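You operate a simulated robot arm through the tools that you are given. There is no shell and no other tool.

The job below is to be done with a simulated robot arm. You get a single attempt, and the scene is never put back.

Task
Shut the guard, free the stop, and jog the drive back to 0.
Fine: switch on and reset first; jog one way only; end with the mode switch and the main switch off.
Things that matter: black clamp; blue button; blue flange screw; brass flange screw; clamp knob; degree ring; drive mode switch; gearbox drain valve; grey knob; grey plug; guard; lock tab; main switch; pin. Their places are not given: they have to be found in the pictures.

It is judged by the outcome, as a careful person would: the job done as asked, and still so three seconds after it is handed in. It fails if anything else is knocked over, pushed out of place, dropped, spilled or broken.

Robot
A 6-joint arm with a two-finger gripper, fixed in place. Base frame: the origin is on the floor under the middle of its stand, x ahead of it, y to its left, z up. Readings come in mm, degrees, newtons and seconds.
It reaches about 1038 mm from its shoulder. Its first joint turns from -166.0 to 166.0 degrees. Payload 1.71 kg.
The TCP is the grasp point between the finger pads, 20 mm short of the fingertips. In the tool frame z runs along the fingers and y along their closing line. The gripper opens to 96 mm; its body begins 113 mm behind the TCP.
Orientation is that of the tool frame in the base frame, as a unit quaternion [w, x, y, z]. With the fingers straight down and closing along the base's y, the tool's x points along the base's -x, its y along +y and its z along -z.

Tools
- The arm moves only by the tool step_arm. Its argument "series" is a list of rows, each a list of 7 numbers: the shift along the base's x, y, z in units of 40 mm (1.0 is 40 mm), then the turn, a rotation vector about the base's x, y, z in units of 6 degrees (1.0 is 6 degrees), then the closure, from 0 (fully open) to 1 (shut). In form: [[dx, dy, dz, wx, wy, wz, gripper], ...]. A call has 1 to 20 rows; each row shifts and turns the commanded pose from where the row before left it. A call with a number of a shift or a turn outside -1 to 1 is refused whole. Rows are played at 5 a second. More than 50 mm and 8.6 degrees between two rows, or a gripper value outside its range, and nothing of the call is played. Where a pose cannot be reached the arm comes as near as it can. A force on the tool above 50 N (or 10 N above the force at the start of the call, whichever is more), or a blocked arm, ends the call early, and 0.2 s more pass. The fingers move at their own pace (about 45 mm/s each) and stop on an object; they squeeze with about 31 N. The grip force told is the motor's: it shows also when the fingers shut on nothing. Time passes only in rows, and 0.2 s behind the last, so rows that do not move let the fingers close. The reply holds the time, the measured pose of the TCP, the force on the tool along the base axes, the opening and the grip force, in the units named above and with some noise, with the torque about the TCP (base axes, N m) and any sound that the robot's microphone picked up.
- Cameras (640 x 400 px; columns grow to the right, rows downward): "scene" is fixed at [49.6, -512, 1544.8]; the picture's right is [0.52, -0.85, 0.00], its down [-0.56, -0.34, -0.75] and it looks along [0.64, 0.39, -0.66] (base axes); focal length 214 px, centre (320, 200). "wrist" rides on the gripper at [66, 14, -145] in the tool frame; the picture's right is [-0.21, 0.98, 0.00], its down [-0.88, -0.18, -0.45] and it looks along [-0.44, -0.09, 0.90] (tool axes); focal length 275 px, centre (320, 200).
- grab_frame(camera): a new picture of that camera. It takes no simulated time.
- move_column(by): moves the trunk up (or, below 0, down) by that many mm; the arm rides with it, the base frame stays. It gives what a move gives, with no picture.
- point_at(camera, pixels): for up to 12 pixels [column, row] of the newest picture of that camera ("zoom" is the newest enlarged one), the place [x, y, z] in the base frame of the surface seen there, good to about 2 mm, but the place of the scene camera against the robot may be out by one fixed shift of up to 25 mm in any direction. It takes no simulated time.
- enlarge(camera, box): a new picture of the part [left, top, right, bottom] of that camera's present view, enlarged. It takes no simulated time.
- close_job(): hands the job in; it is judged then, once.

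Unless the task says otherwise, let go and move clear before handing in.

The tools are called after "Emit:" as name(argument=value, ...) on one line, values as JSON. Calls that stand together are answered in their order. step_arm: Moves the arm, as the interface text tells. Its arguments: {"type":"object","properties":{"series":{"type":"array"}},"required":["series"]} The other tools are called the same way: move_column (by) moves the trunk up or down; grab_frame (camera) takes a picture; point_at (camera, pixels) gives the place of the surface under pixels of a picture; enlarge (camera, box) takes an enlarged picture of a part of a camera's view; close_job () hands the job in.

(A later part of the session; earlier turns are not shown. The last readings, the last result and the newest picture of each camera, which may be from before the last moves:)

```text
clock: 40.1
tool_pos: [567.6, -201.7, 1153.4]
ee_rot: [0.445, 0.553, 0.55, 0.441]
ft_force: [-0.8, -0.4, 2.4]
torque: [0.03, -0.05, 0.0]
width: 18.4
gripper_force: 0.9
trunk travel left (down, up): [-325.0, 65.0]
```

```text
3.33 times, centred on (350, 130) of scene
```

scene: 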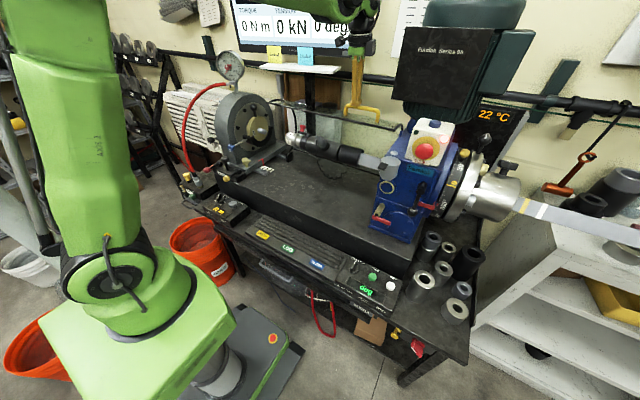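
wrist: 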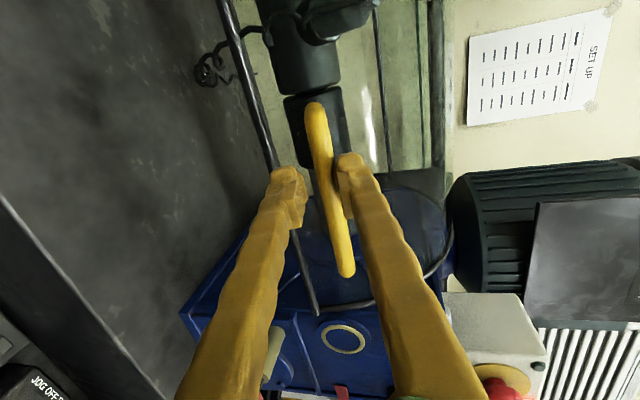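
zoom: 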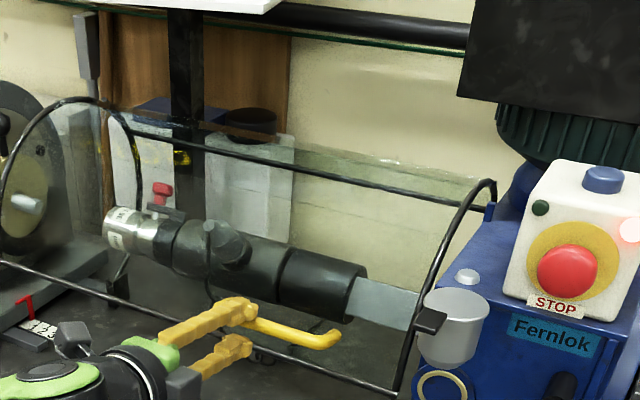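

The guard is still following. A "SET UP" sheet appears on the wall at (535,65); I'll read it for hints, then keep going.

Emit:
enlarge(camera="wrist", box=[450, 0, 640, 140])

Emit:
enlarge(camera="scene", box=[380, 0, 440, 40])

Emit:
step_arm(series=[[-0.037, 0, -0.164, 0, -0.333, 0, 0.82], [-0.031, 0, -0.1655, 0, -0.333, 0, 0.82], [0, 0, 0, 0, 0, 0, 0.82]])

```text
2.86 times, centred on (545, 70) of wrist
```

zoom: 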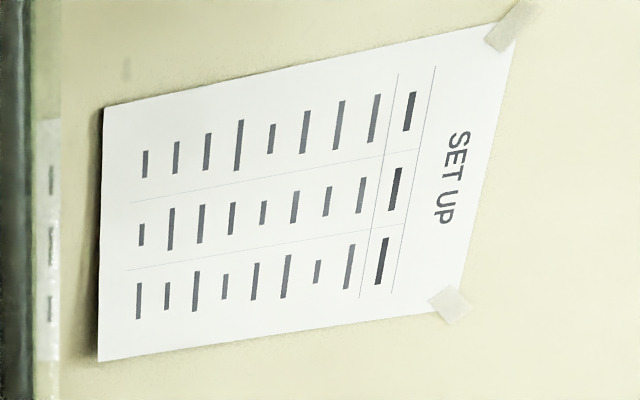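

```text
10.00 times, centred on (410, 20) of scene
```

zoom: 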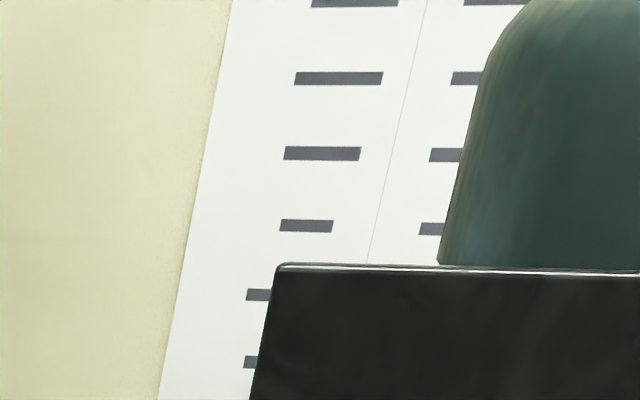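

```text
clock: 41.0
tool_pos: [567.2, -202.6, 1147.4]
ee_rot: [0.462, 0.537, 0.536, 0.459]
ft_force: [0.4, 0.1, 0.4]
torque: [0.0, 0.01, -0.02]
width: 17.3
gripper_force: 0.0
out of reach, approached as far as the arm can: row 2
trunk travel left (down, up): [-325.0, 65.0]
```

The sheet has no readable text. The arm ran out of reach at this pose with no guard stop felt yet, so I'll lower the trunk, which carries the handle straight down (the tangent direction here).

Emit:
move_column(by=-20)

Emit:
grab_frame(camera="wrist")

Emit:
enlarge(camera="scene", box=[260, 70, 440, 190])

```text
clock: 41.6
tool_pos: [568.1, -203.0, 1128.8]
ee_rot: [0.462, 0.538, 0.536, 0.459]
ft_force: [-0.2, -0.5, 0.0]
torque: [0.02, 0.02, -0.03]
width: 17.2
gripper_force: 0.1
trunk travel left (down, up): [-305.0, 85.0]
```

```text
taken
```

wrist: 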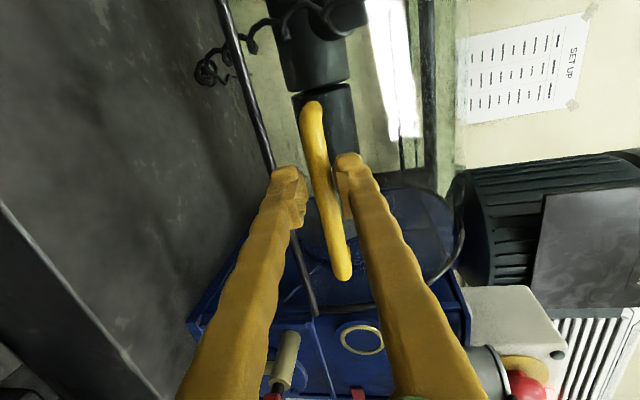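

```text
3.33 times, centred on (350, 130) of scene
```

zoom: 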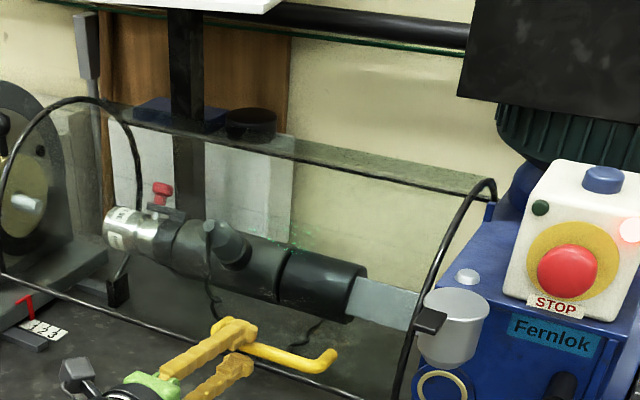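

The guard followed with no measurable force. I'll lower another 20 mm.

Emit:
move_column(by=-20)

Emit:
enlarge(camera="scene", box=[260, 70, 440, 190])

Emit:
grab_frame(camera="wrist")

```text
clock: 42.3
tool_pos: [569.1, -202.7, 1107.9]
ee_rot: [0.463, 0.538, 0.535, 0.459]
ft_force: [0.6, -0.2, 0.1]
torque: [-0.01, 0.01, 0.0]
width: 17.3
gripper_force: 0.0
trunk travel left (down, up): [-285.0, 105.0]
```

```text
3.33 times, centred on (350, 130) of scene
```

zoom: 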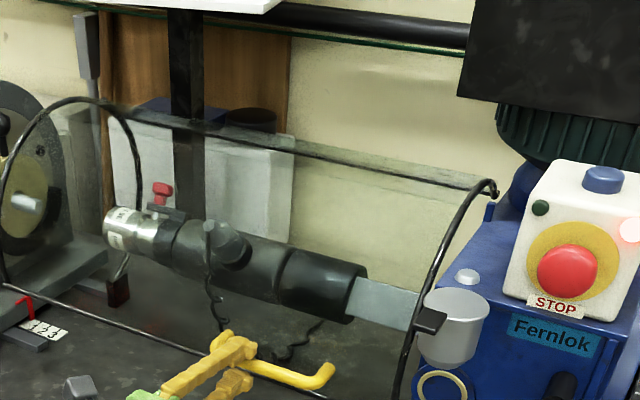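

```text
taken
```

wrist: 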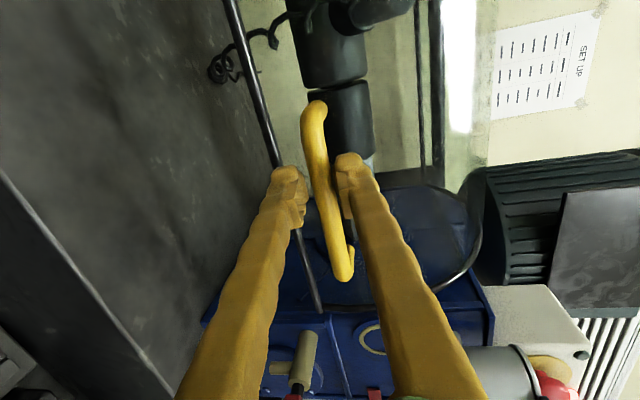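

The handle is now level with the axis. I'll measure the rods to see how far it is from anything it could rest on.

Emit:
point_at(camera="wrist", pixels=[[245, 80], [262, 130], [310, 270], [320, 300], [316, 130], [345, 255], [430, 130], [470, 260], [200, 150], [290, 40]])

Emit:
enlarge(camera="wrist", box=[200, 0, 500, 330])

Emit:
enlarge(camera="scene", box=[240, 130, 330, 190])

Emit:
enlarge(camera="scene", box=[355, 110, 435, 200])

```text
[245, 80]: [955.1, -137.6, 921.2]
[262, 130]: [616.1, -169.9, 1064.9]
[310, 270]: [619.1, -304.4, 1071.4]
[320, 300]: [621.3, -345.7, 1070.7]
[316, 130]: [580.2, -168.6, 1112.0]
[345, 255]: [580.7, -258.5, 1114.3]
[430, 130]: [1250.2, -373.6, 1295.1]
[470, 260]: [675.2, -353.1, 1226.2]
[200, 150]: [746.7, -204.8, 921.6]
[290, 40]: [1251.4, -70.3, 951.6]
```

```text
1.21 times, centred on (350, 165) of wrist
```

zoom: 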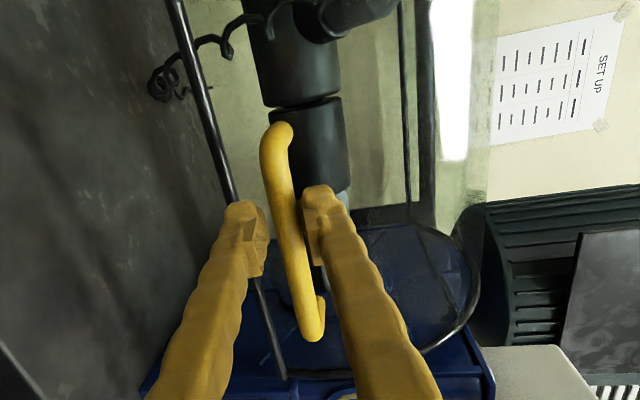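

```text
6.67 times, centred on (285, 160) of scene
```

zoom: 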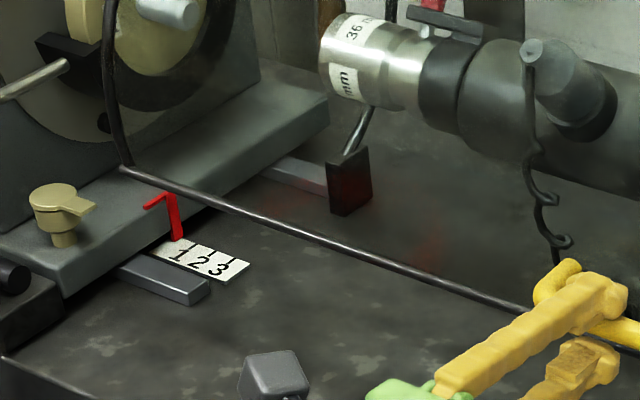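

```text
4.44 times, centred on (395, 155) of scene
```

zoom: 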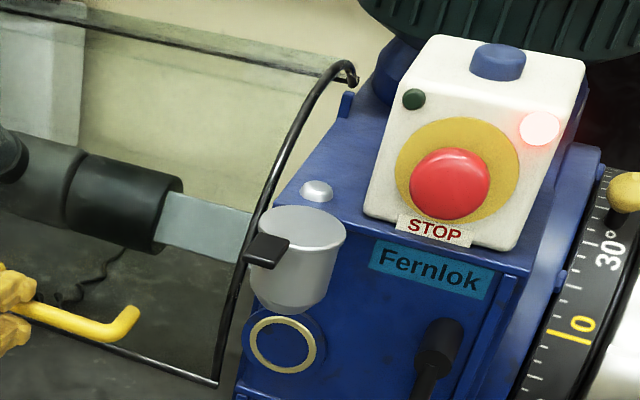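

The black block on the bed (zoom 350,185) now shows a reddish tint and a short rod above it. I'll look closer at it, since it may be part of the guard's catch or interlock.

Emit:
enlarge(camera="scene", box=[278, 140, 308, 165])

Emit:
enlarge(camera="scene", box=[385, 110, 415, 135])

Emit:
enlarge(camera="scene", box=[255, 80, 305, 130])

```text
16.00 times, centred on (293, 152) of scene
```

zoom: 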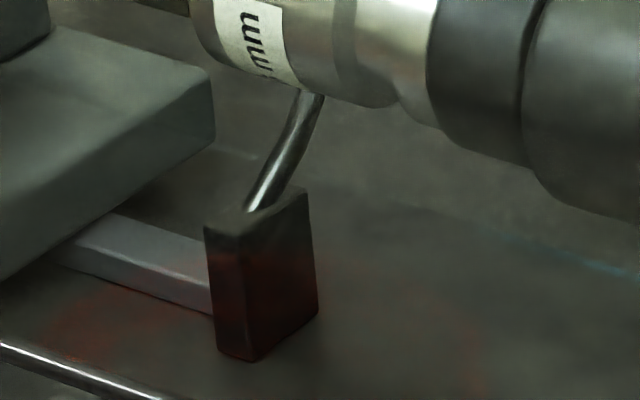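

```text
16.00 times, centred on (400, 122) of scene
```

zoom: 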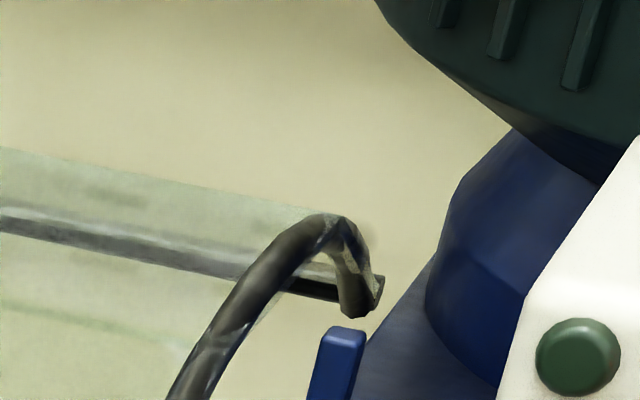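

```text
8.00 times, centred on (280, 105) of scene
```

zoom: 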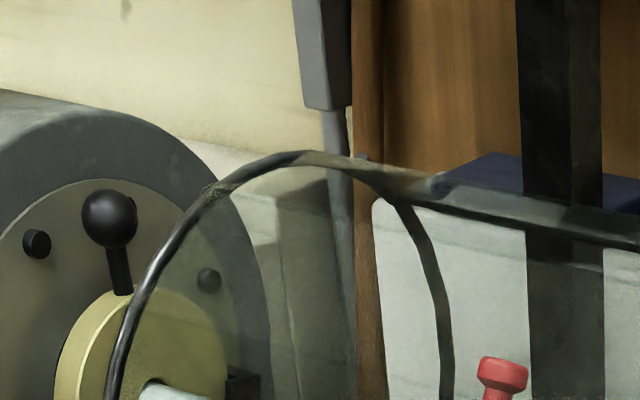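

A fixed curved post ends in the peg at about (861,184,1236), which looks like the stop for the guard's rear rod, about 7° away. I'll lower in small steps until I feel it.

Emit:
move_column(by=-10)

Emit:
move_column(by=-8)

Emit:
enlarge(camera="scene", box=[255, 80, 305, 130])

Emit:
enlarge(camera="scene", box=[385, 110, 415, 135])

```text
clock: 42.9
tool_pos: [567.2, -202.9, 1098.3]
ee_rot: [0.463, 0.537, 0.536, 0.459]
ft_force: [0.0, 0.6, 0.2]
torque: [-0.03, 0.0, -0.02]
width: 17.4
gripper_force: 0.0
trunk travel left (down, up): [-275.0, 115.0]
```

```text
clock: 43.4
tool_pos: [567.4, -202.9, 1090.3]
ee_rot: [0.462, 0.538, 0.535, 0.459]
ft_force: [-0.1, -0.3, 0.6]
torque: [0.0, 0.02, 0.0]
width: 17.5
gripper_force: 0.8
trunk travel left (down, up): [-267.0, 123.0]
```

```text
8.00 times, centred on (280, 105) of scene
```

zoom: 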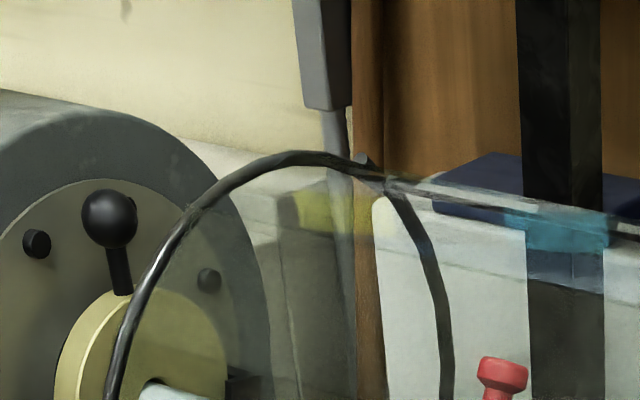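

```text
16.00 times, centred on (400, 122) of scene
```

zoom: 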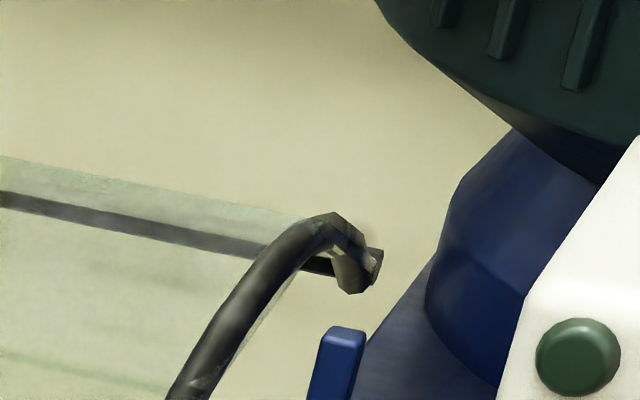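

The rear rod is close to the peg (zoom 365,160). I'll measure the front rod and handle to confirm they still follow.

Emit:
grab_frame(camera="wrist")

Emit:
point_at(camera="wrist", pixels=[[262, 130], [310, 270], [316, 130], [345, 255], [480, 260], [440, 130]])

Emit:
move_column(by=-8)

```text
taken
```

wrist: 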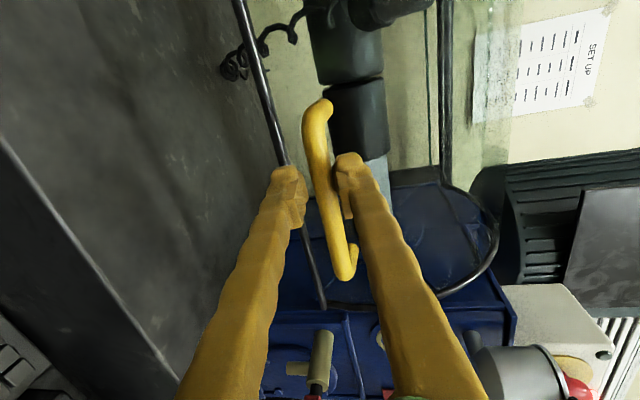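

```text
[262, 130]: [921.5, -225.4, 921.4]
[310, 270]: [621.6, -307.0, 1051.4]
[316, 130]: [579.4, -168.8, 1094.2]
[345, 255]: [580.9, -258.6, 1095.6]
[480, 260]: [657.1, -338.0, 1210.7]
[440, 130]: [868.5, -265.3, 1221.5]
```

```text
clock: 44.0
tool_pos: [568.0, -202.6, 1081.4]
ee_rot: [0.463, 0.538, 0.536, 0.458]
ft_force: [-0.2, -1.4, -0.3]
torque: [-0.01, 0.0, -0.01]
width: 17.4
gripper_force: 0.1
trunk travel left (down, up): [-259.0, 131.0]
```

Refitting gives the axis at about (766,1105) with rod radius 154; the front rod is at ~201° and the rear rod at ~50°. I'll look at how the guard lies after this last step.

Emit:
grab_frame(camera="wrist")

Emit:
enlarge(camera="scene", box=[245, 80, 415, 200])

Emit:
enlarge(camera="scene", box=[270, 90, 320, 120])

```text
taken
```

wrist: 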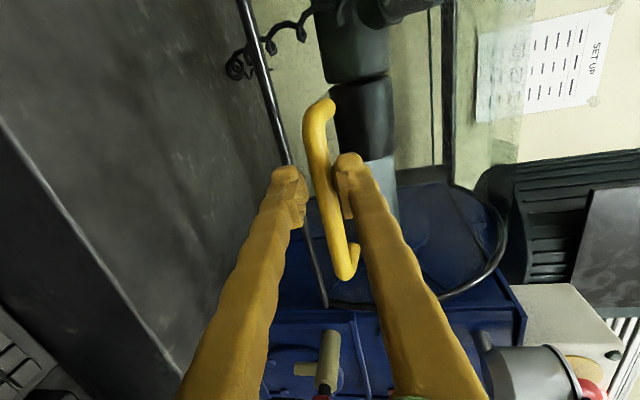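

```text
3.33 times, centred on (330, 140) of scene
```

zoom: 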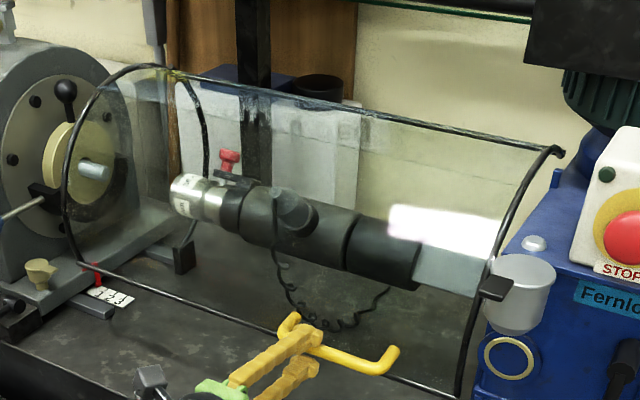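

```text
12.80 times, centred on (295, 105) of scene
```

zoom: 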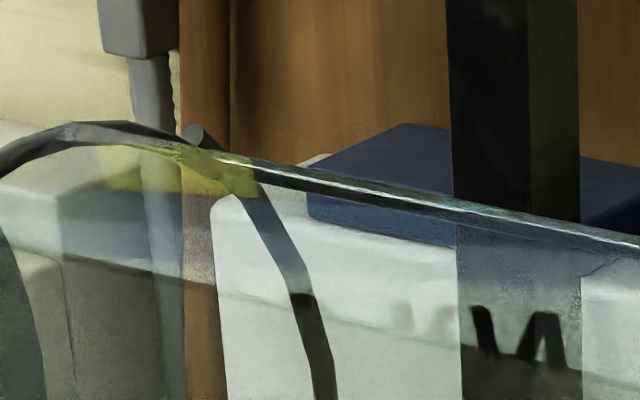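

The handle bar is near the fingertips now, as its x grows below the level of the axis. I'll shift the tool forward 12 mm to keep hold of it.

Emit:
step_arm(series=[[0.15, 0, 0, 0, 0, 0, 0.82], [0.15, 0, 0, 0, 0, 0, 0.82], [0, 0, 0, 0, 0, 0, 0.82]])

Emit:
move_column(by=-8)

Emit:
grab_frame(camera="wrist")

Emit:
point_at(camera="wrist", pixels=[[318, 130], [345, 255], [315, 270], [445, 130]])

```text
clock: 44.8
tool_pos: [579.4, -201.4, 1083.2]
ee_rot: [0.462, 0.537, 0.536, 0.459]
ft_force: [-0.2, -0.2, -1.0]
torque: [0.0, -0.01, 0.01]
width: 17.3
gripper_force: 0.0
trunk travel left (down, up): [-259.0, 131.0]
```

```text
clock: 45.4
tool_pos: [578.8, -202.4, 1074.7]
ee_rot: [0.462, 0.537, 0.536, 0.459]
ft_force: [0.7, 0.1, -0.2]
torque: [-0.01, 0.03, 0.02]
width: 17.4
gripper_force: 0.0
trunk travel left (down, up): [-251.0, 139.0]
```

```text
taken
```

wrist: 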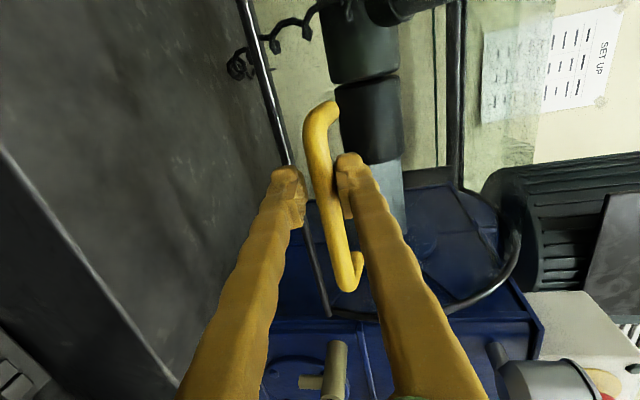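

```text
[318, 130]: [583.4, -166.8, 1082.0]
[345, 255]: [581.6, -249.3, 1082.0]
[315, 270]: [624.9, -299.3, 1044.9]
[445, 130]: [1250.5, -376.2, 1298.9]
```

Still no stop. I'll continue down in small steps.

Emit:
move_column(by=-10)

Emit:
move_column(by=-10)

Emit:
grab_frame(camera="wrist")

Emit:
point_at(camera="wrist", pixels=[[318, 130], [345, 255], [315, 270], [320, 300]])

Emit:
enlarge(camera="scene", box=[245, 80, 415, 200])

```text
clock: 46.0
tool_pos: [579.5, -202.3, 1064.8]
ee_rot: [0.462, 0.537, 0.536, 0.459]
ft_force: [1.7, -0.1, 1.1]
torque: [0.0, 0.0, 0.01]
width: 17.9
gripper_force: 0.6
trunk travel left (down, up): [-241.0, 149.0]
```

```text
clock: 46.5
tool_pos: [580.1, -202.4, 1054.2]
ee_rot: [0.462, 0.537, 0.536, 0.459]
ft_force: [0.2, -0.8, 0.1]
torque: [0.02, 0.02, -0.03]
width: 17.5
gripper_force: 0.0
trunk travel left (down, up): [-231.0, 159.0]
```

```text
taken
```

wrist: 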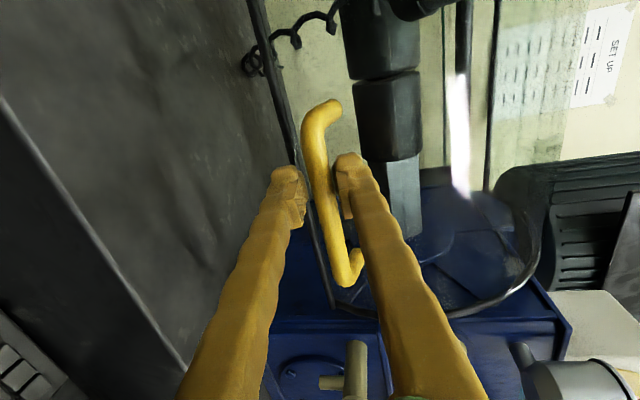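

```text
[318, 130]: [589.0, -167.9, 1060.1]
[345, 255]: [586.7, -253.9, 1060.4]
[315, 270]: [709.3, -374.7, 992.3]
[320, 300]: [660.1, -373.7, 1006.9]
```

```text
3.33 times, centred on (330, 140) of scene
```

zoom: 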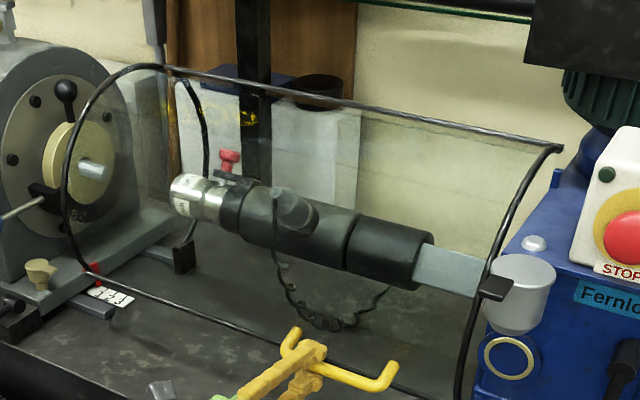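

No stop yet (handle at 194°). I'll try arm steps along the arc again, now that the trunk is lower.

Emit:
step_arm(series=[[0.045, 0, -0.163, 0, 0, 0, 0.82], [0.05, 0, -0.161, 0, 0, 0, 0.82], [0.056, 0, -0.159, 0, 0, 0, 0.82], [0, 0, 0, 0, 0, 0, 0.82]])

Emit:
grab_frame(camera="wrist")

Emit:
point_at(camera="wrist", pixels=[[318, 130], [348, 255]])

```text
clock: 47.5
tool_pos: [589.9, -204.1, 1047.3]
ee_rot: [0.46, 0.538, 0.537, 0.459]
ft_force: [0.5, 0.1, -0.3]
torque: [0.01, -0.01, -0.02]
width: 17.5
gripper_force: 0.2
out of reach, approached as far as the arm can: row 2, 3
trunk travel left (down, up): [-231.0, 159.0]
```

```text
taken
```

wrist: 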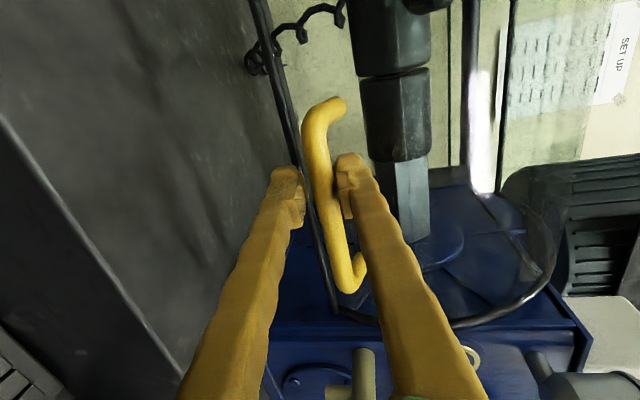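

```text
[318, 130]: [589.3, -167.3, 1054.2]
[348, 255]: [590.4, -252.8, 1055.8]
```

The arm can't go lower in this posture, but it did move forward to x=590. I'll continue with the trunk.

Emit:
move_column(by=-10)

Emit:
move_column(by=-10)

Emit:
grab_frame(camera="wrist")

Emit:
point_at(camera="wrist", pixels=[[318, 130], [348, 255], [330, 300], [300, 160]])

Emit:
enlarge(camera="scene", box=[245, 80, 415, 200])

```text
clock: 48.1
tool_pos: [589.5, -202.5, 1036.2]
ee_rot: [0.461, 0.537, 0.537, 0.459]
ft_force: [2.7, 0.1, 4.8]
torque: [-0.03, -0.01, 0.0]
width: 20.9
gripper_force: 2.7
trunk travel left (down, up): [-221.0, 169.0]
```

```text
clock: 48.7
tool_pos: [588.6, -204.6, 1028.3]
ee_rot: [0.462, 0.538, 0.536, 0.458]
ft_force: [-1.2, -2.6, 35.1]
torque: [-0.01, -0.27, -0.18]
width: 38.9
gripper_force: 16.4
trunk travel left (down, up): [-211.0, 179.0]
```

```text
taken
```

wrist: 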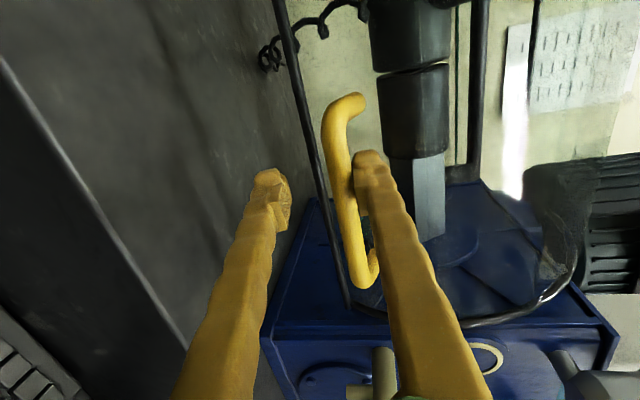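

```text
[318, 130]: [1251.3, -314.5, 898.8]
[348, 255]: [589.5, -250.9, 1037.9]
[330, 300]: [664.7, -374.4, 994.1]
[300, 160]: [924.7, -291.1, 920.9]
```

```text
3.33 times, centred on (330, 140) of scene
```

zoom: 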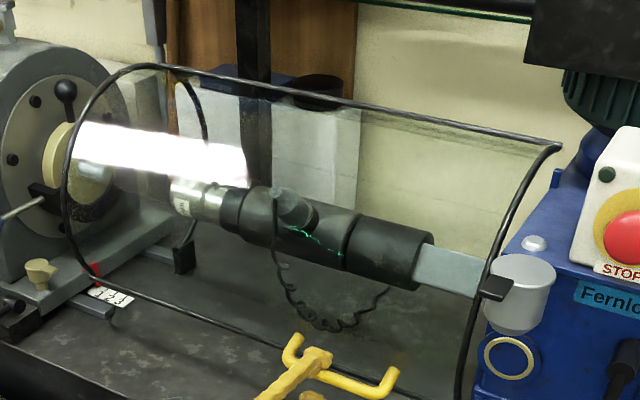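

The force rose to 35 N and the fingers were pushed open, so the guard has met its shut stop with the handle at about (590,·,1040). I'll relieve the load, open, and back off in −x.

Emit:
move_column(by=12)

Emit:
step_arm(series=[[0, 0, 0, 0, 0, 0, 0.6], [0, 0, 0, 0, 0, 0, 0.4], [0, 0, 0, 0, 0, 0, 0.4]])

Emit:
grab_frame(camera="wrist")

Emit:
point_at(camera="wrist", pixels=[[330, 140], [345, 240]])

```text
clock: 49.3
tool_pos: [590.1, -204.0, 1038.5]
ee_rot: [0.46, 0.538, 0.537, 0.458]
ft_force: [-0.8, 0.0, 0.5]
torque: [-0.01, -0.02, 0.03]
width: 17.8
gripper_force: 0.5
trunk travel left (down, up): [-223.0, 167.0]
```

```text
clock: 50.1
tool_pos: [588.8, -203.8, 1038.2]
ee_rot: [0.461, 0.539, 0.536, 0.458]
ft_force: [-0.6, 0.8, 0.3]
torque: [-0.02, 0.0, -0.02]
width: 57.5
gripper_force: 0.1
trunk travel left (down, up): [-223.0, 167.0]
```

```text
taken
```

wrist: 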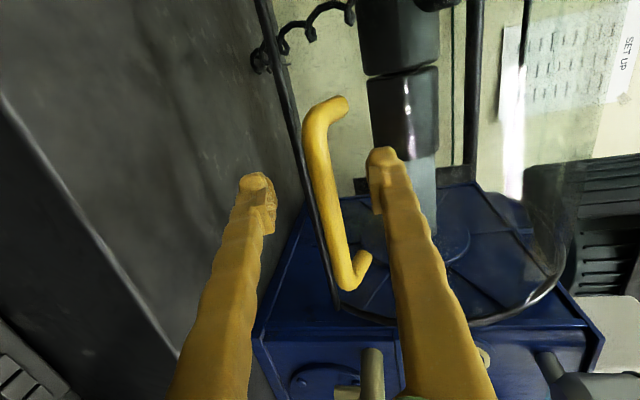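

```text
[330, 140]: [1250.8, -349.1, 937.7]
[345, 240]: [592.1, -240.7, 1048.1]
```

The handle now reads z≈1048, perhaps a little off the stop. I'll press it gently down with the upper finger (open 57 mm) and watch at what height the force rises.

Emit:
move_column(by=-14)

Emit:
move_column(by=-4)

Emit:
move_column(by=-3)

Emit:
grab_frame(camera="wrist")

```text
clock: 50.7
tool_pos: [589.4, -204.2, 1025.3]
ee_rot: [0.461, 0.538, 0.537, 0.458]
ft_force: [-0.6, 1.1, -0.8]
torque: [0.01, -0.01, 0.01]
width: 57.7
gripper_force: 0.2
trunk travel left (down, up): [-209.0, 181.0]
```

```text
clock: 51.2
tool_pos: [589.4, -203.8, 1021.9]
ee_rot: [0.461, 0.538, 0.537, 0.458]
ft_force: [-0.3, -0.6, 0.8]
torque: [0.01, -0.02, -0.02]
width: 57.5
gripper_force: 0.0
trunk travel left (down, up): [-205.0, 185.0]
```

```text
clock: 51.8
tool_pos: [589.6, -204.7, 1018.4]
ee_rot: [0.461, 0.538, 0.537, 0.458]
ft_force: [0.0, 0.0, 5.7]
torque: [0.01, 0.0, -0.02]
width: 61.2
gripper_force: 3.3
trunk travel left (down, up): [-202.0, 188.0]
```

```text
taken
```

wrist: 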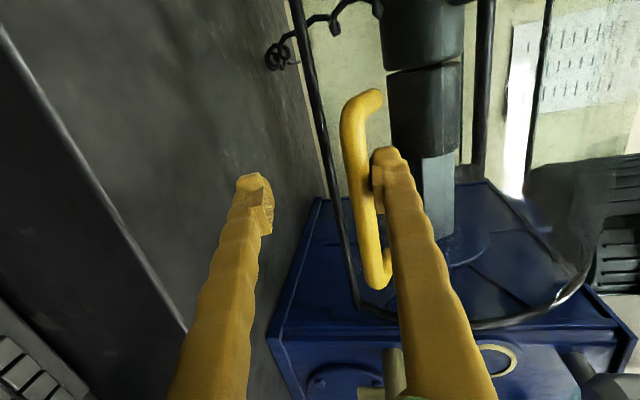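

The finger meets the bar at z≈1049 and is pushed back rather than moving it, so the guard is on its shut stop. I'll centre the fingers around the bar and withdraw in −x.

Emit:
move_column(by=22)

Emit:
step_arm(series=[[-0.3, 0, 0, 0, 0, 0, 0.3], [-0.5, 0, 0, 0, 0, 0, 0.3], [-0.7, 0, 0, 0, 0, 0, 0.3], [-0.7, 0, 0.3, 0, 0, 0, 0.3], [-0.7, 0, 0.6, 0, 0, 0, 0.3], [-0.5, 0, 0.8, 0, 0, 0, 0.3], [0, 0, 0.9, 0, 0, 0, 0.3], [0, 0, 0.9, 0, 0, 0, 0.3], [0, 0, 0, 0, 0, 0, 0.3]])

Emit:
grab_frame(camera="wrist")

Emit:
grab_frame(camera="scene")

Emit:
enlarge(camera="scene", box=[245, 80, 415, 200])

```text
clock: 52.5
tool_pos: [590.4, -204.1, 1039.9]
ee_rot: [0.461, 0.538, 0.537, 0.458]
ft_force: [-0.2, -0.3, -0.8]
torque: [0.02, 0.0, -0.02]
width: 57.8
gripper_force: 0.0
trunk travel left (down, up): [-224.0, 166.0]
```

```text
clock: 54.5
tool_pos: [462.9, -206.5, 1195.6]
ee_rot: [0.46, 0.537, 0.539, 0.459]
ft_force: [0.4, 1.1, -0.2]
torque: [-0.02, 0.0, -0.09]
width: 67.1
gripper_force: 0.0
out of reach, approached as far as the arm can: row 2, 3
trunk travel left (down, up): [-224.0, 166.0]
```

```text
taken
```

wrist: 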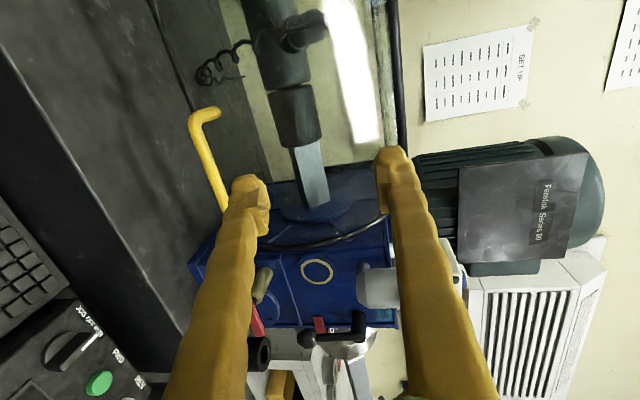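

```text
taken
```

scene: 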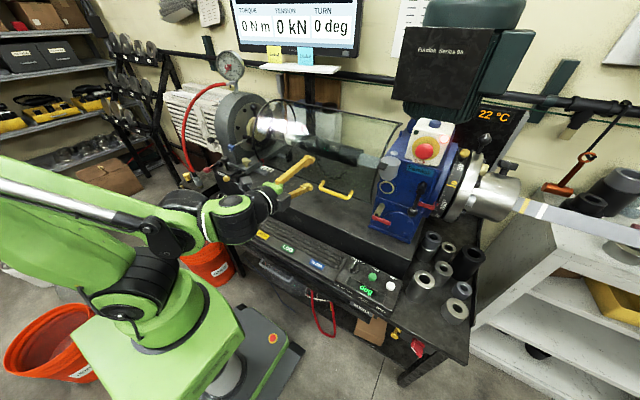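

```text
3.33 times, centred on (330, 140) of scene
```

zoom: 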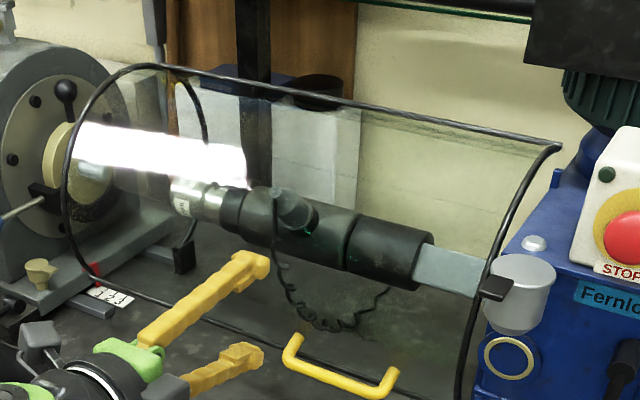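

The guard now covers the shaft with its handle low at the front. Next is the STOP mushroom; I'll measure its face plane and centre from the scene view.

Emit:
point_at(camera="scene", pixels=[[408, 157], [416, 128], [447, 131], [440, 154], [424, 151], [430, 141], [416, 147], [438, 147], [435, 122], [445, 138], [416, 132], [412, 140]])

Emit:
enlarge(camera="wrist", box=[340, 240, 480, 360])

```text
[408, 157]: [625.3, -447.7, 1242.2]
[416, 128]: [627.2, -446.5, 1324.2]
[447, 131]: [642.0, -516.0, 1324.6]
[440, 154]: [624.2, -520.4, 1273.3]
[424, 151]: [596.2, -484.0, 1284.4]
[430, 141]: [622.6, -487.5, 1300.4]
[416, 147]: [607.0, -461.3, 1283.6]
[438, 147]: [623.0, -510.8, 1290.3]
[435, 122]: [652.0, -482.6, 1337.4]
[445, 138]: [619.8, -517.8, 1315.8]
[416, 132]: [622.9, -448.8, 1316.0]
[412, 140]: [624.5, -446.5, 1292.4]
```

```text
3.33 times, centred on (410, 300) of wrist
```

zoom: 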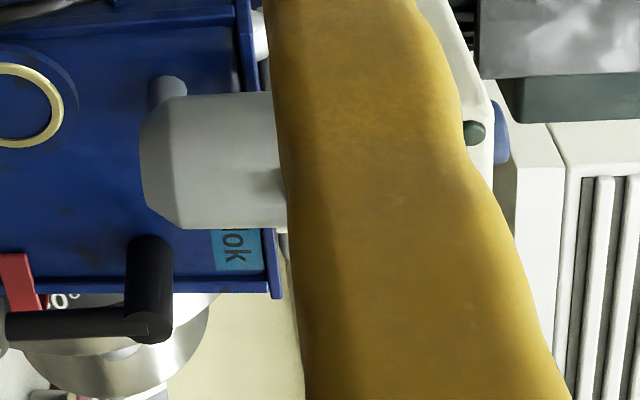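

The STOP face is vertical at x≈630, with the mushroom front at about (602,-462,1283) and its axis along x. I'll move in front of it with the tool horizontal.

Emit:
step_arm(series=[[-0.3, 0, 0.6, 0, -0.35, 0, 0.1], [-0.3, 0, 0.6, 0, -0.35, 0, 0], [-0.2, -0.4, 0.5, 0, -0.35, 0, 0], [-0.1, -0.8, 0.3, 0, -0.35, 0, 0], [0, -0.8, 0.2, 0, 0, 0, 0], [0, -0.9, 0, 0, 0, 0, 0], [0, -0.9, 0, 0, 0, 0, 0], [0, -0.9, 0, 0, 0, 0, 0], [0, -0.9, 0, 0, 0, 0, 0], [0, -0.8, 0, 0, 0, 0, 0], [0, 0, 0, 0, 0, 0, 0]])

Emit:
grab_frame(camera="wrist")

Emit:
grab_frame(camera="scene")

```text
clock: 55.5
tool_pos: [479.7, -168.8, 1294.0]
ee_rot: [0.429, 0.425, 0.563, 0.564]
ft_force: [0.0, -0.5, -0.2]
torque: [0.0, -0.02, 0.0]
width: 96.1
gripper_force: 0.0
trunk travel left (down, up): [-224.0, 166.0]
stopped in row 5: the arm was blocked; the commanded pose is now the measured one
```

```text
taken
```

wrist: 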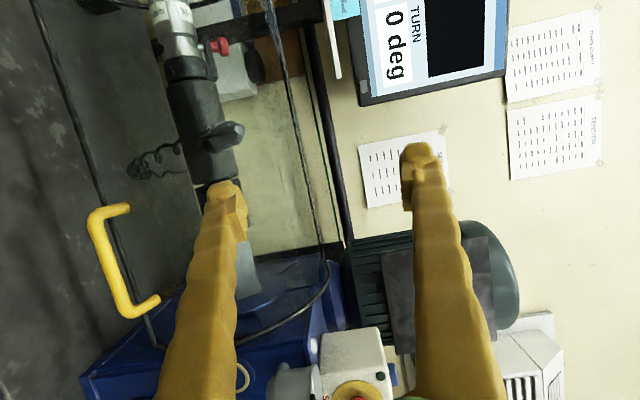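

```text
taken
```

scene: 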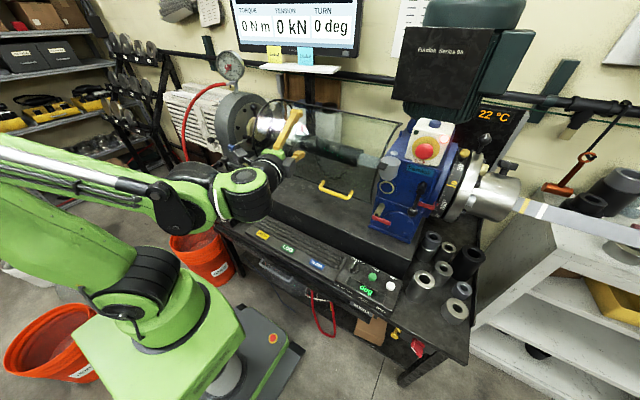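

The arm was blocked and the tool swung sideways, which fits a wrist singularity (forearm and tool in line while the trunk is low). I'll raise the trunk to get the forearm sloping down and then fix the orientation.

Emit:
move_column(by=160)

Emit:
grab_frame(camera="scene")

```text
clock: 57.4
tool_pos: [479.9, -164.8, 1453.4]
ee_rot: [0.428, 0.426, 0.562, 0.565]
ft_force: [-0.1, -0.7, -0.3]
torque: [0.0, -0.02, -0.01]
width: 95.8
gripper_force: 0.0
trunk travel left (down, up): [-384.0, 6.0]
```

```text
taken
```

scene: 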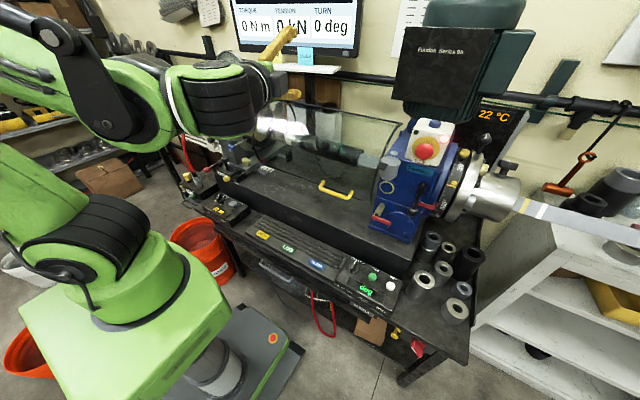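

Now I'll rotate the tool back: yaw −16° and pitch down about 25°, in free space at this height.

Emit:
step_arm(series=[[-0.2, 0, 0, 0, 0.8, 0, 0], [-0.2, 0, 0, 0, 0.8, 0, 0], [-0.2, 0, 0, 0, 0.8, 0, 0], [-0.2, 0, 0, 0, 0.8, -0.3, 0], [0, 0, 0, 0, 0.8, -0.6, 0], [0, 0, 0, 0, 0, -0.8, 0], [0, 0, 0, 0, 0, -0.8, 0], [0, 0, 0, 0, 0, 0, 0]])

Emit:
grab_frame(camera="wrist")

```text
clock: 58.5
tool_pos: [494.3, -199.5, 1507.8]
ee_rot: [0.322, 0.514, 0.639, 0.473]
ft_force: [-0.2, -1.1, 0.1]
torque: [0.01, 0.0, -0.01]
width: 95.8
gripper_force: 0.0
trunk travel left (down, up): [-384.0, 6.0]
stopped in row 5: the arm was blocked; the commanded pose is now the measured one
```

```text
taken
```

wrist: 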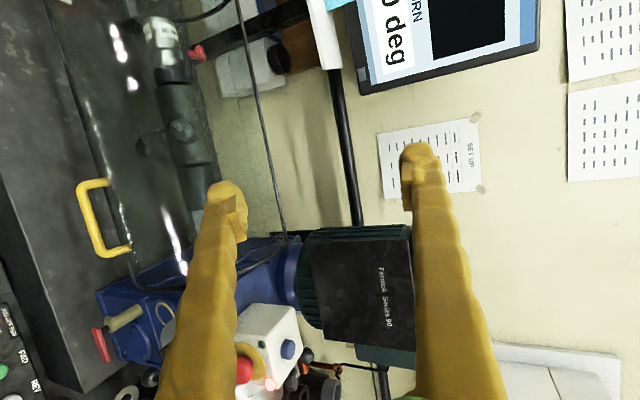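

Blocked again, though the pitch did change to about −20°. I'll look at the arm's posture to understand what is limiting it.

Emit:
grab_frame(camera="scene")

Emit:
enlarge(camera="scene", box=[0, 0, 320, 200])

```text
taken
```

scene: 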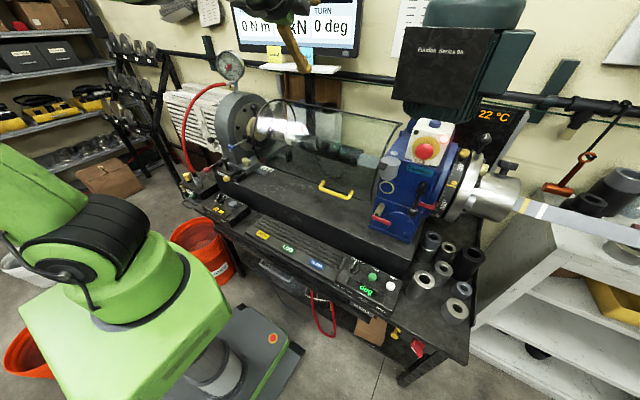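

```text
2.00 times, centred on (160, 100) of scene
```

zoom: 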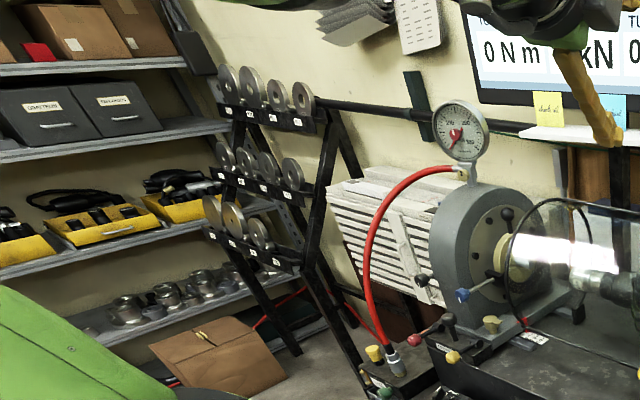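

The arm has reconfigured with the elbow high and looks free. I'll proceed more slowly, with small pure rotations.

Emit:
step_arm(series=[[0, 0, 0, 0, 0.3, 0, 0], [0, 0, 0, 0, 0.3, 0, 0], [0, 0, 0, 0, 0.3, -0.2, 0], [0, 0, 0, 0, 0.3, -0.3, 0], [0, 0, 0, 0, 0.3, -0.3, 0], [0, 0, 0, 0, 0.3, -0.3, 0], [0, 0, 0, 0, 0.3, -0.3, 0], [0, 0, 0, 0, 0.3, -0.3, 0], [0, 0, 0, 0, 0.3, -0.3, 0], [0, 0, 0, 0, 0.3, -0.3, 0], [0, 0, 0, 0, 0, -0.3, 0], [0, 0, 0, 0, 0, 0, 0]])

Emit:
grab_frame(camera="wrist")

```text
clock: 61.1
tool_pos: [475.1, -210.2, 1500.3]
ee_rot: [0.288, 0.679, 0.589, 0.331]
ft_force: [0.4, 0.6, -0.6]
torque: [-0.03, -0.03, 0.0]
width: 96.1
gripper_force: 0.2
trunk travel left (down, up): [-384.0, 6.0]
```

```text
taken
```

wrist: 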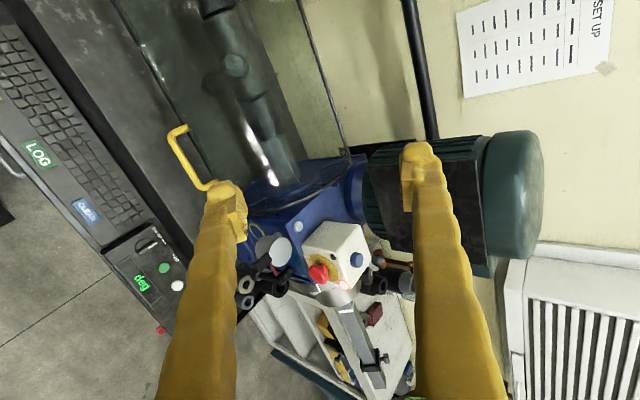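

The tool now points forward and 38° down with no blocking. I'll roll it back 90° about its own axis to the original roll while moving across in front of the STOP box.

Emit:
step_arm(series=[[-0.1, -0.4, -0.1, -0.789, 0, 0.616, 0], [-0.1, -0.4, -0.1, -0.789, 0, 0.616, 0], [-0.1, -0.4, -0.1, -0.789, 0, 0.616, 0], [-0.1, -0.4, -0.1, -0.789, 0, 0.616, 0], [-0.1, -0.4, -0.1, -0.789, 0, 0.616, 0], [-0.1, -0.4, -0.1, -0.789, 0, 0.616, 0], [-0.1, -0.4, -0.1, -0.789, 0, 0.616, 0], [0, -0.4, -0.1, -0.789, 0, 0.616, 0], [0, -0.4, -0.1, -0.789, 0, 0.616, 0], [0, -0.4, -0.1, -0.789, 0, 0.616, 0], [0, -0.4, -0.1, -0.789, 0, 0.616, 0], [0, -0.4, -0.1, -0.789, 0, 0.616, 0], [0, -0.4, -0.1, -0.789, 0, 0.616, 0], [0, -0.4, -0.1, -0.789, 0, 0.616, 0], [0, -0.4, -0.1, -0.789, 0, 0.616, 0], [0, 0, 0, 0, 0, 0, 0]])

Emit:
grab_frame(camera="wrist")

```text
clock: 63.2
tool_pos: [497.0, -265.2, 1469.0]
ee_rot: [0.396, 0.217, 0.869, 0.202]
ft_force: [-0.6, 0.7, 0.0]
torque: [-0.02, -0.04, -0.02]
width: 96.2
gripper_force: 0.0
trunk travel left (down, up): [-384.0, 6.0]
stopped in row 10: the arm was blocked; the commanded pose is now the measured one
```

```text
taken
```

wrist: 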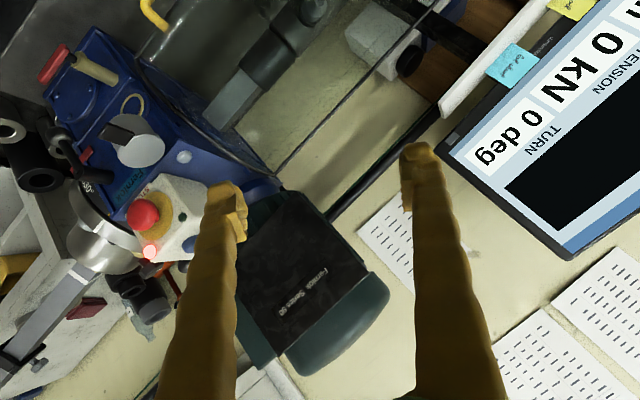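

Blocked again partway, with the roll half done. I'll finish the remaining 35° of rotation slowly and without translating.

Emit:
step_arm(series=[[0, 0, 0, -0.447, -0.04, 0.1725, 0], [0, 0, 0, -0.447, -0.04, 0.1725, 0], [0, 0, 0, -0.447, -0.04, 0.1725, 0], [0, 0, 0, -0.447, -0.04, 0.1725, 0], [0, 0, 0, -0.447, -0.04, 0.1725, 0], [0, 0, 0, -0.447, -0.04, 0.1725, 0], [0, 0, 0, -0.447, -0.04, 0.1725, 0], [0, 0, 0, -0.447, -0.04, 0.1725, 0], [0, 0, 0, -0.447, -0.04, 0.1725, 0], [0, 0, 0, -0.447, -0.04, 0.1725, 0], [0, 0, 0, -0.447, -0.04, 0.1725, 0], [0, 0, 0, -0.447, -0.04, 0.1725, 0], [0, 0, 0, 0, 0, 0, 0]])

Emit:
grab_frame(camera="scene")

```text
clock: 66.0
tool_pos: [476.8, -270.3, 1463.6]
ee_rot: [0.447, 0.016, 0.894, -0.005]
ft_force: [-0.2, 0.1, -0.6]
torque: [-0.03, -0.01, -0.03]
width: 96.1
gripper_force: 0.1
trunk travel left (down, up): [-384.0, 6.0]
```

```text
taken
```

scene: 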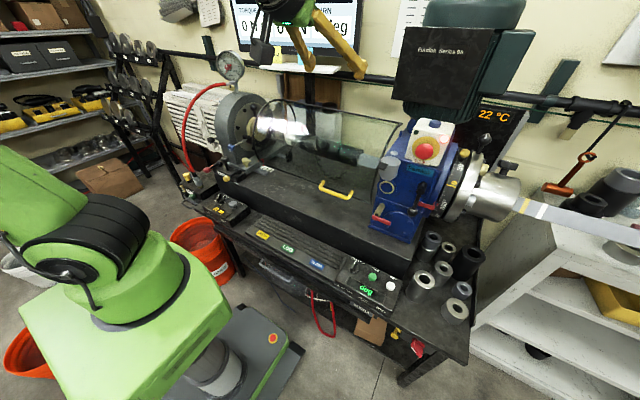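

The orientation is now as wanted (pitch about 37° down, original roll). I'll move in front of the STOP box.

Emit:
step_arm(series=[[-0.2, -0.5, -0.2, 0, 0, 0, 0], [-0.2, -0.5, -0.2, 0, 0, 0, 0], [-0.2, -0.5, -0.2, 0, 0, 0, 0], [-0.2, -0.5, -0.2, 0, 0, 0, 0], [-0.2, -0.5, -0.2, 0, 0, 0, 0], [-0.2, -0.5, -0.2, 0, 0, 0, 0], [0, -0.5, -0.2, 0, 0, 0, 0], [0, -0.5, -0.2, 0, 0, 0, 0], [0, -0.5, -0.2, 0, 0, 0, 0], [0, -0.3, -0.2, 0, 0, 0, 0], [0, 0, 0, 0, 0, 0, 0]])

Emit:
grab_frame(camera="wrist")

Emit:
enlarge(camera="wrist", box=[240, 60, 420, 220])

```text
clock: 67.2
tool_pos: [491.8, -257.6, 1432.0]
ee_rot: [0.451, -0.093, 0.886, 0.051]
ft_force: [0.4, 0.9, -0.3]
torque: [-0.01, -0.02, -0.02]
width: 96.1
gripper_force: 0.1
trunk travel left (down, up): [-384.0, 6.0]
stopped in row 5: the arm was blocked; the commanded pose is now the measured one
```

```text
taken
```

wrist: 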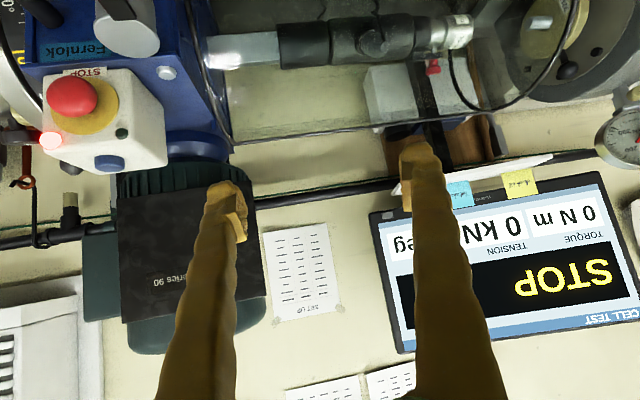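

```text
2.50 times, centred on (330, 140) of wrist
```

zoom: 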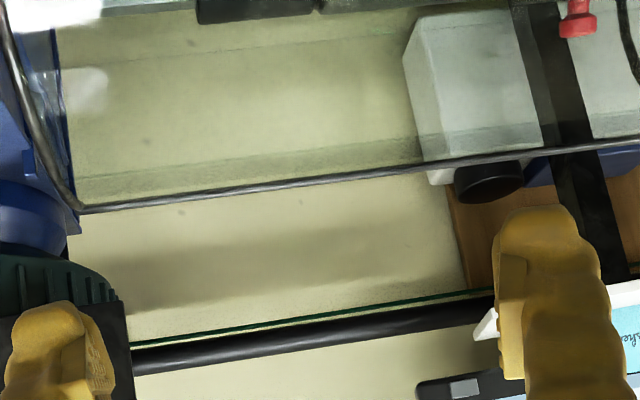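

The monitor now reads "STOP" in yellow, confirming the E-stop is the stop to free. The blocks all came when the tool was pulled in too close to the base (x<450), so I'll move along −y at constant x and undo the small yaw.

Emit:
step_arm(series=[[0, -0.5, 0, 0, 0, 0, 0], [0, -0.5, 0, 0, 0, -0.2, 0], [0, -0.5, 0, 0, 0, -0.25, 0], [0, -0.5, 0, 0, 0, -0.25, 0], [0, -0.5, 0, 0, 0, -0.25, 0], [0, -0.5, -0.1, 0, 0, -0.25, 0], [0, -0.5, -0.2, 0, 0, -0.25, 0], [0, -0.5, -0.2, 0, 0, -0.25, 0], [0, -0.5, -0.2, 0, 0, -0.25, 0], [0, -0.5, -0.2, 0, 0, 0, 0], [0, 0, 0, 0, 0, 0, 0]])

Emit:
grab_frame(camera="wrist")

Emit:
enlarge(camera="wrist", box=[240, 60, 420, 220])

```text
clock: 69.6
tool_pos: [473.0, -462.6, 1390.6]
ee_rot: [0.454, 0.016, 0.891, -0.005]
ft_force: [-0.3, 0.1, 0.2]
torque: [0.0, 0.03, 0.01]
width: 96.2
gripper_force: 0.2
trunk travel left (down, up): [-384.0, 6.0]
```

```text
taken
```

wrist: 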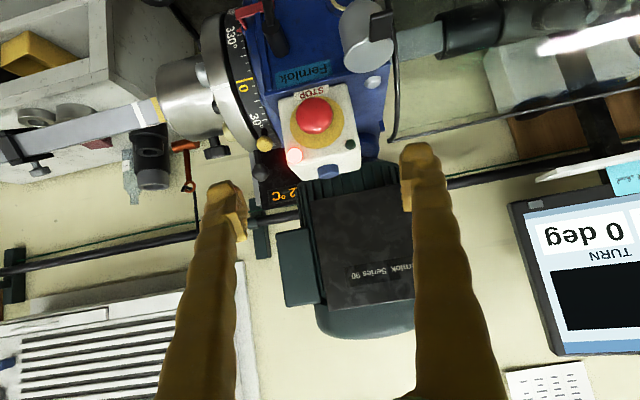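

```text
2.50 times, centred on (330, 140) of wrist
```

zoom: 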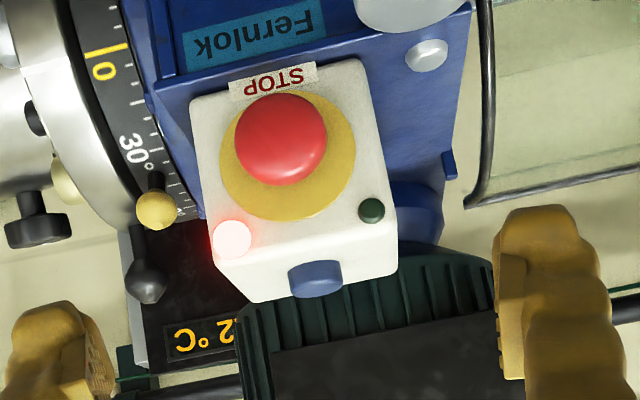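

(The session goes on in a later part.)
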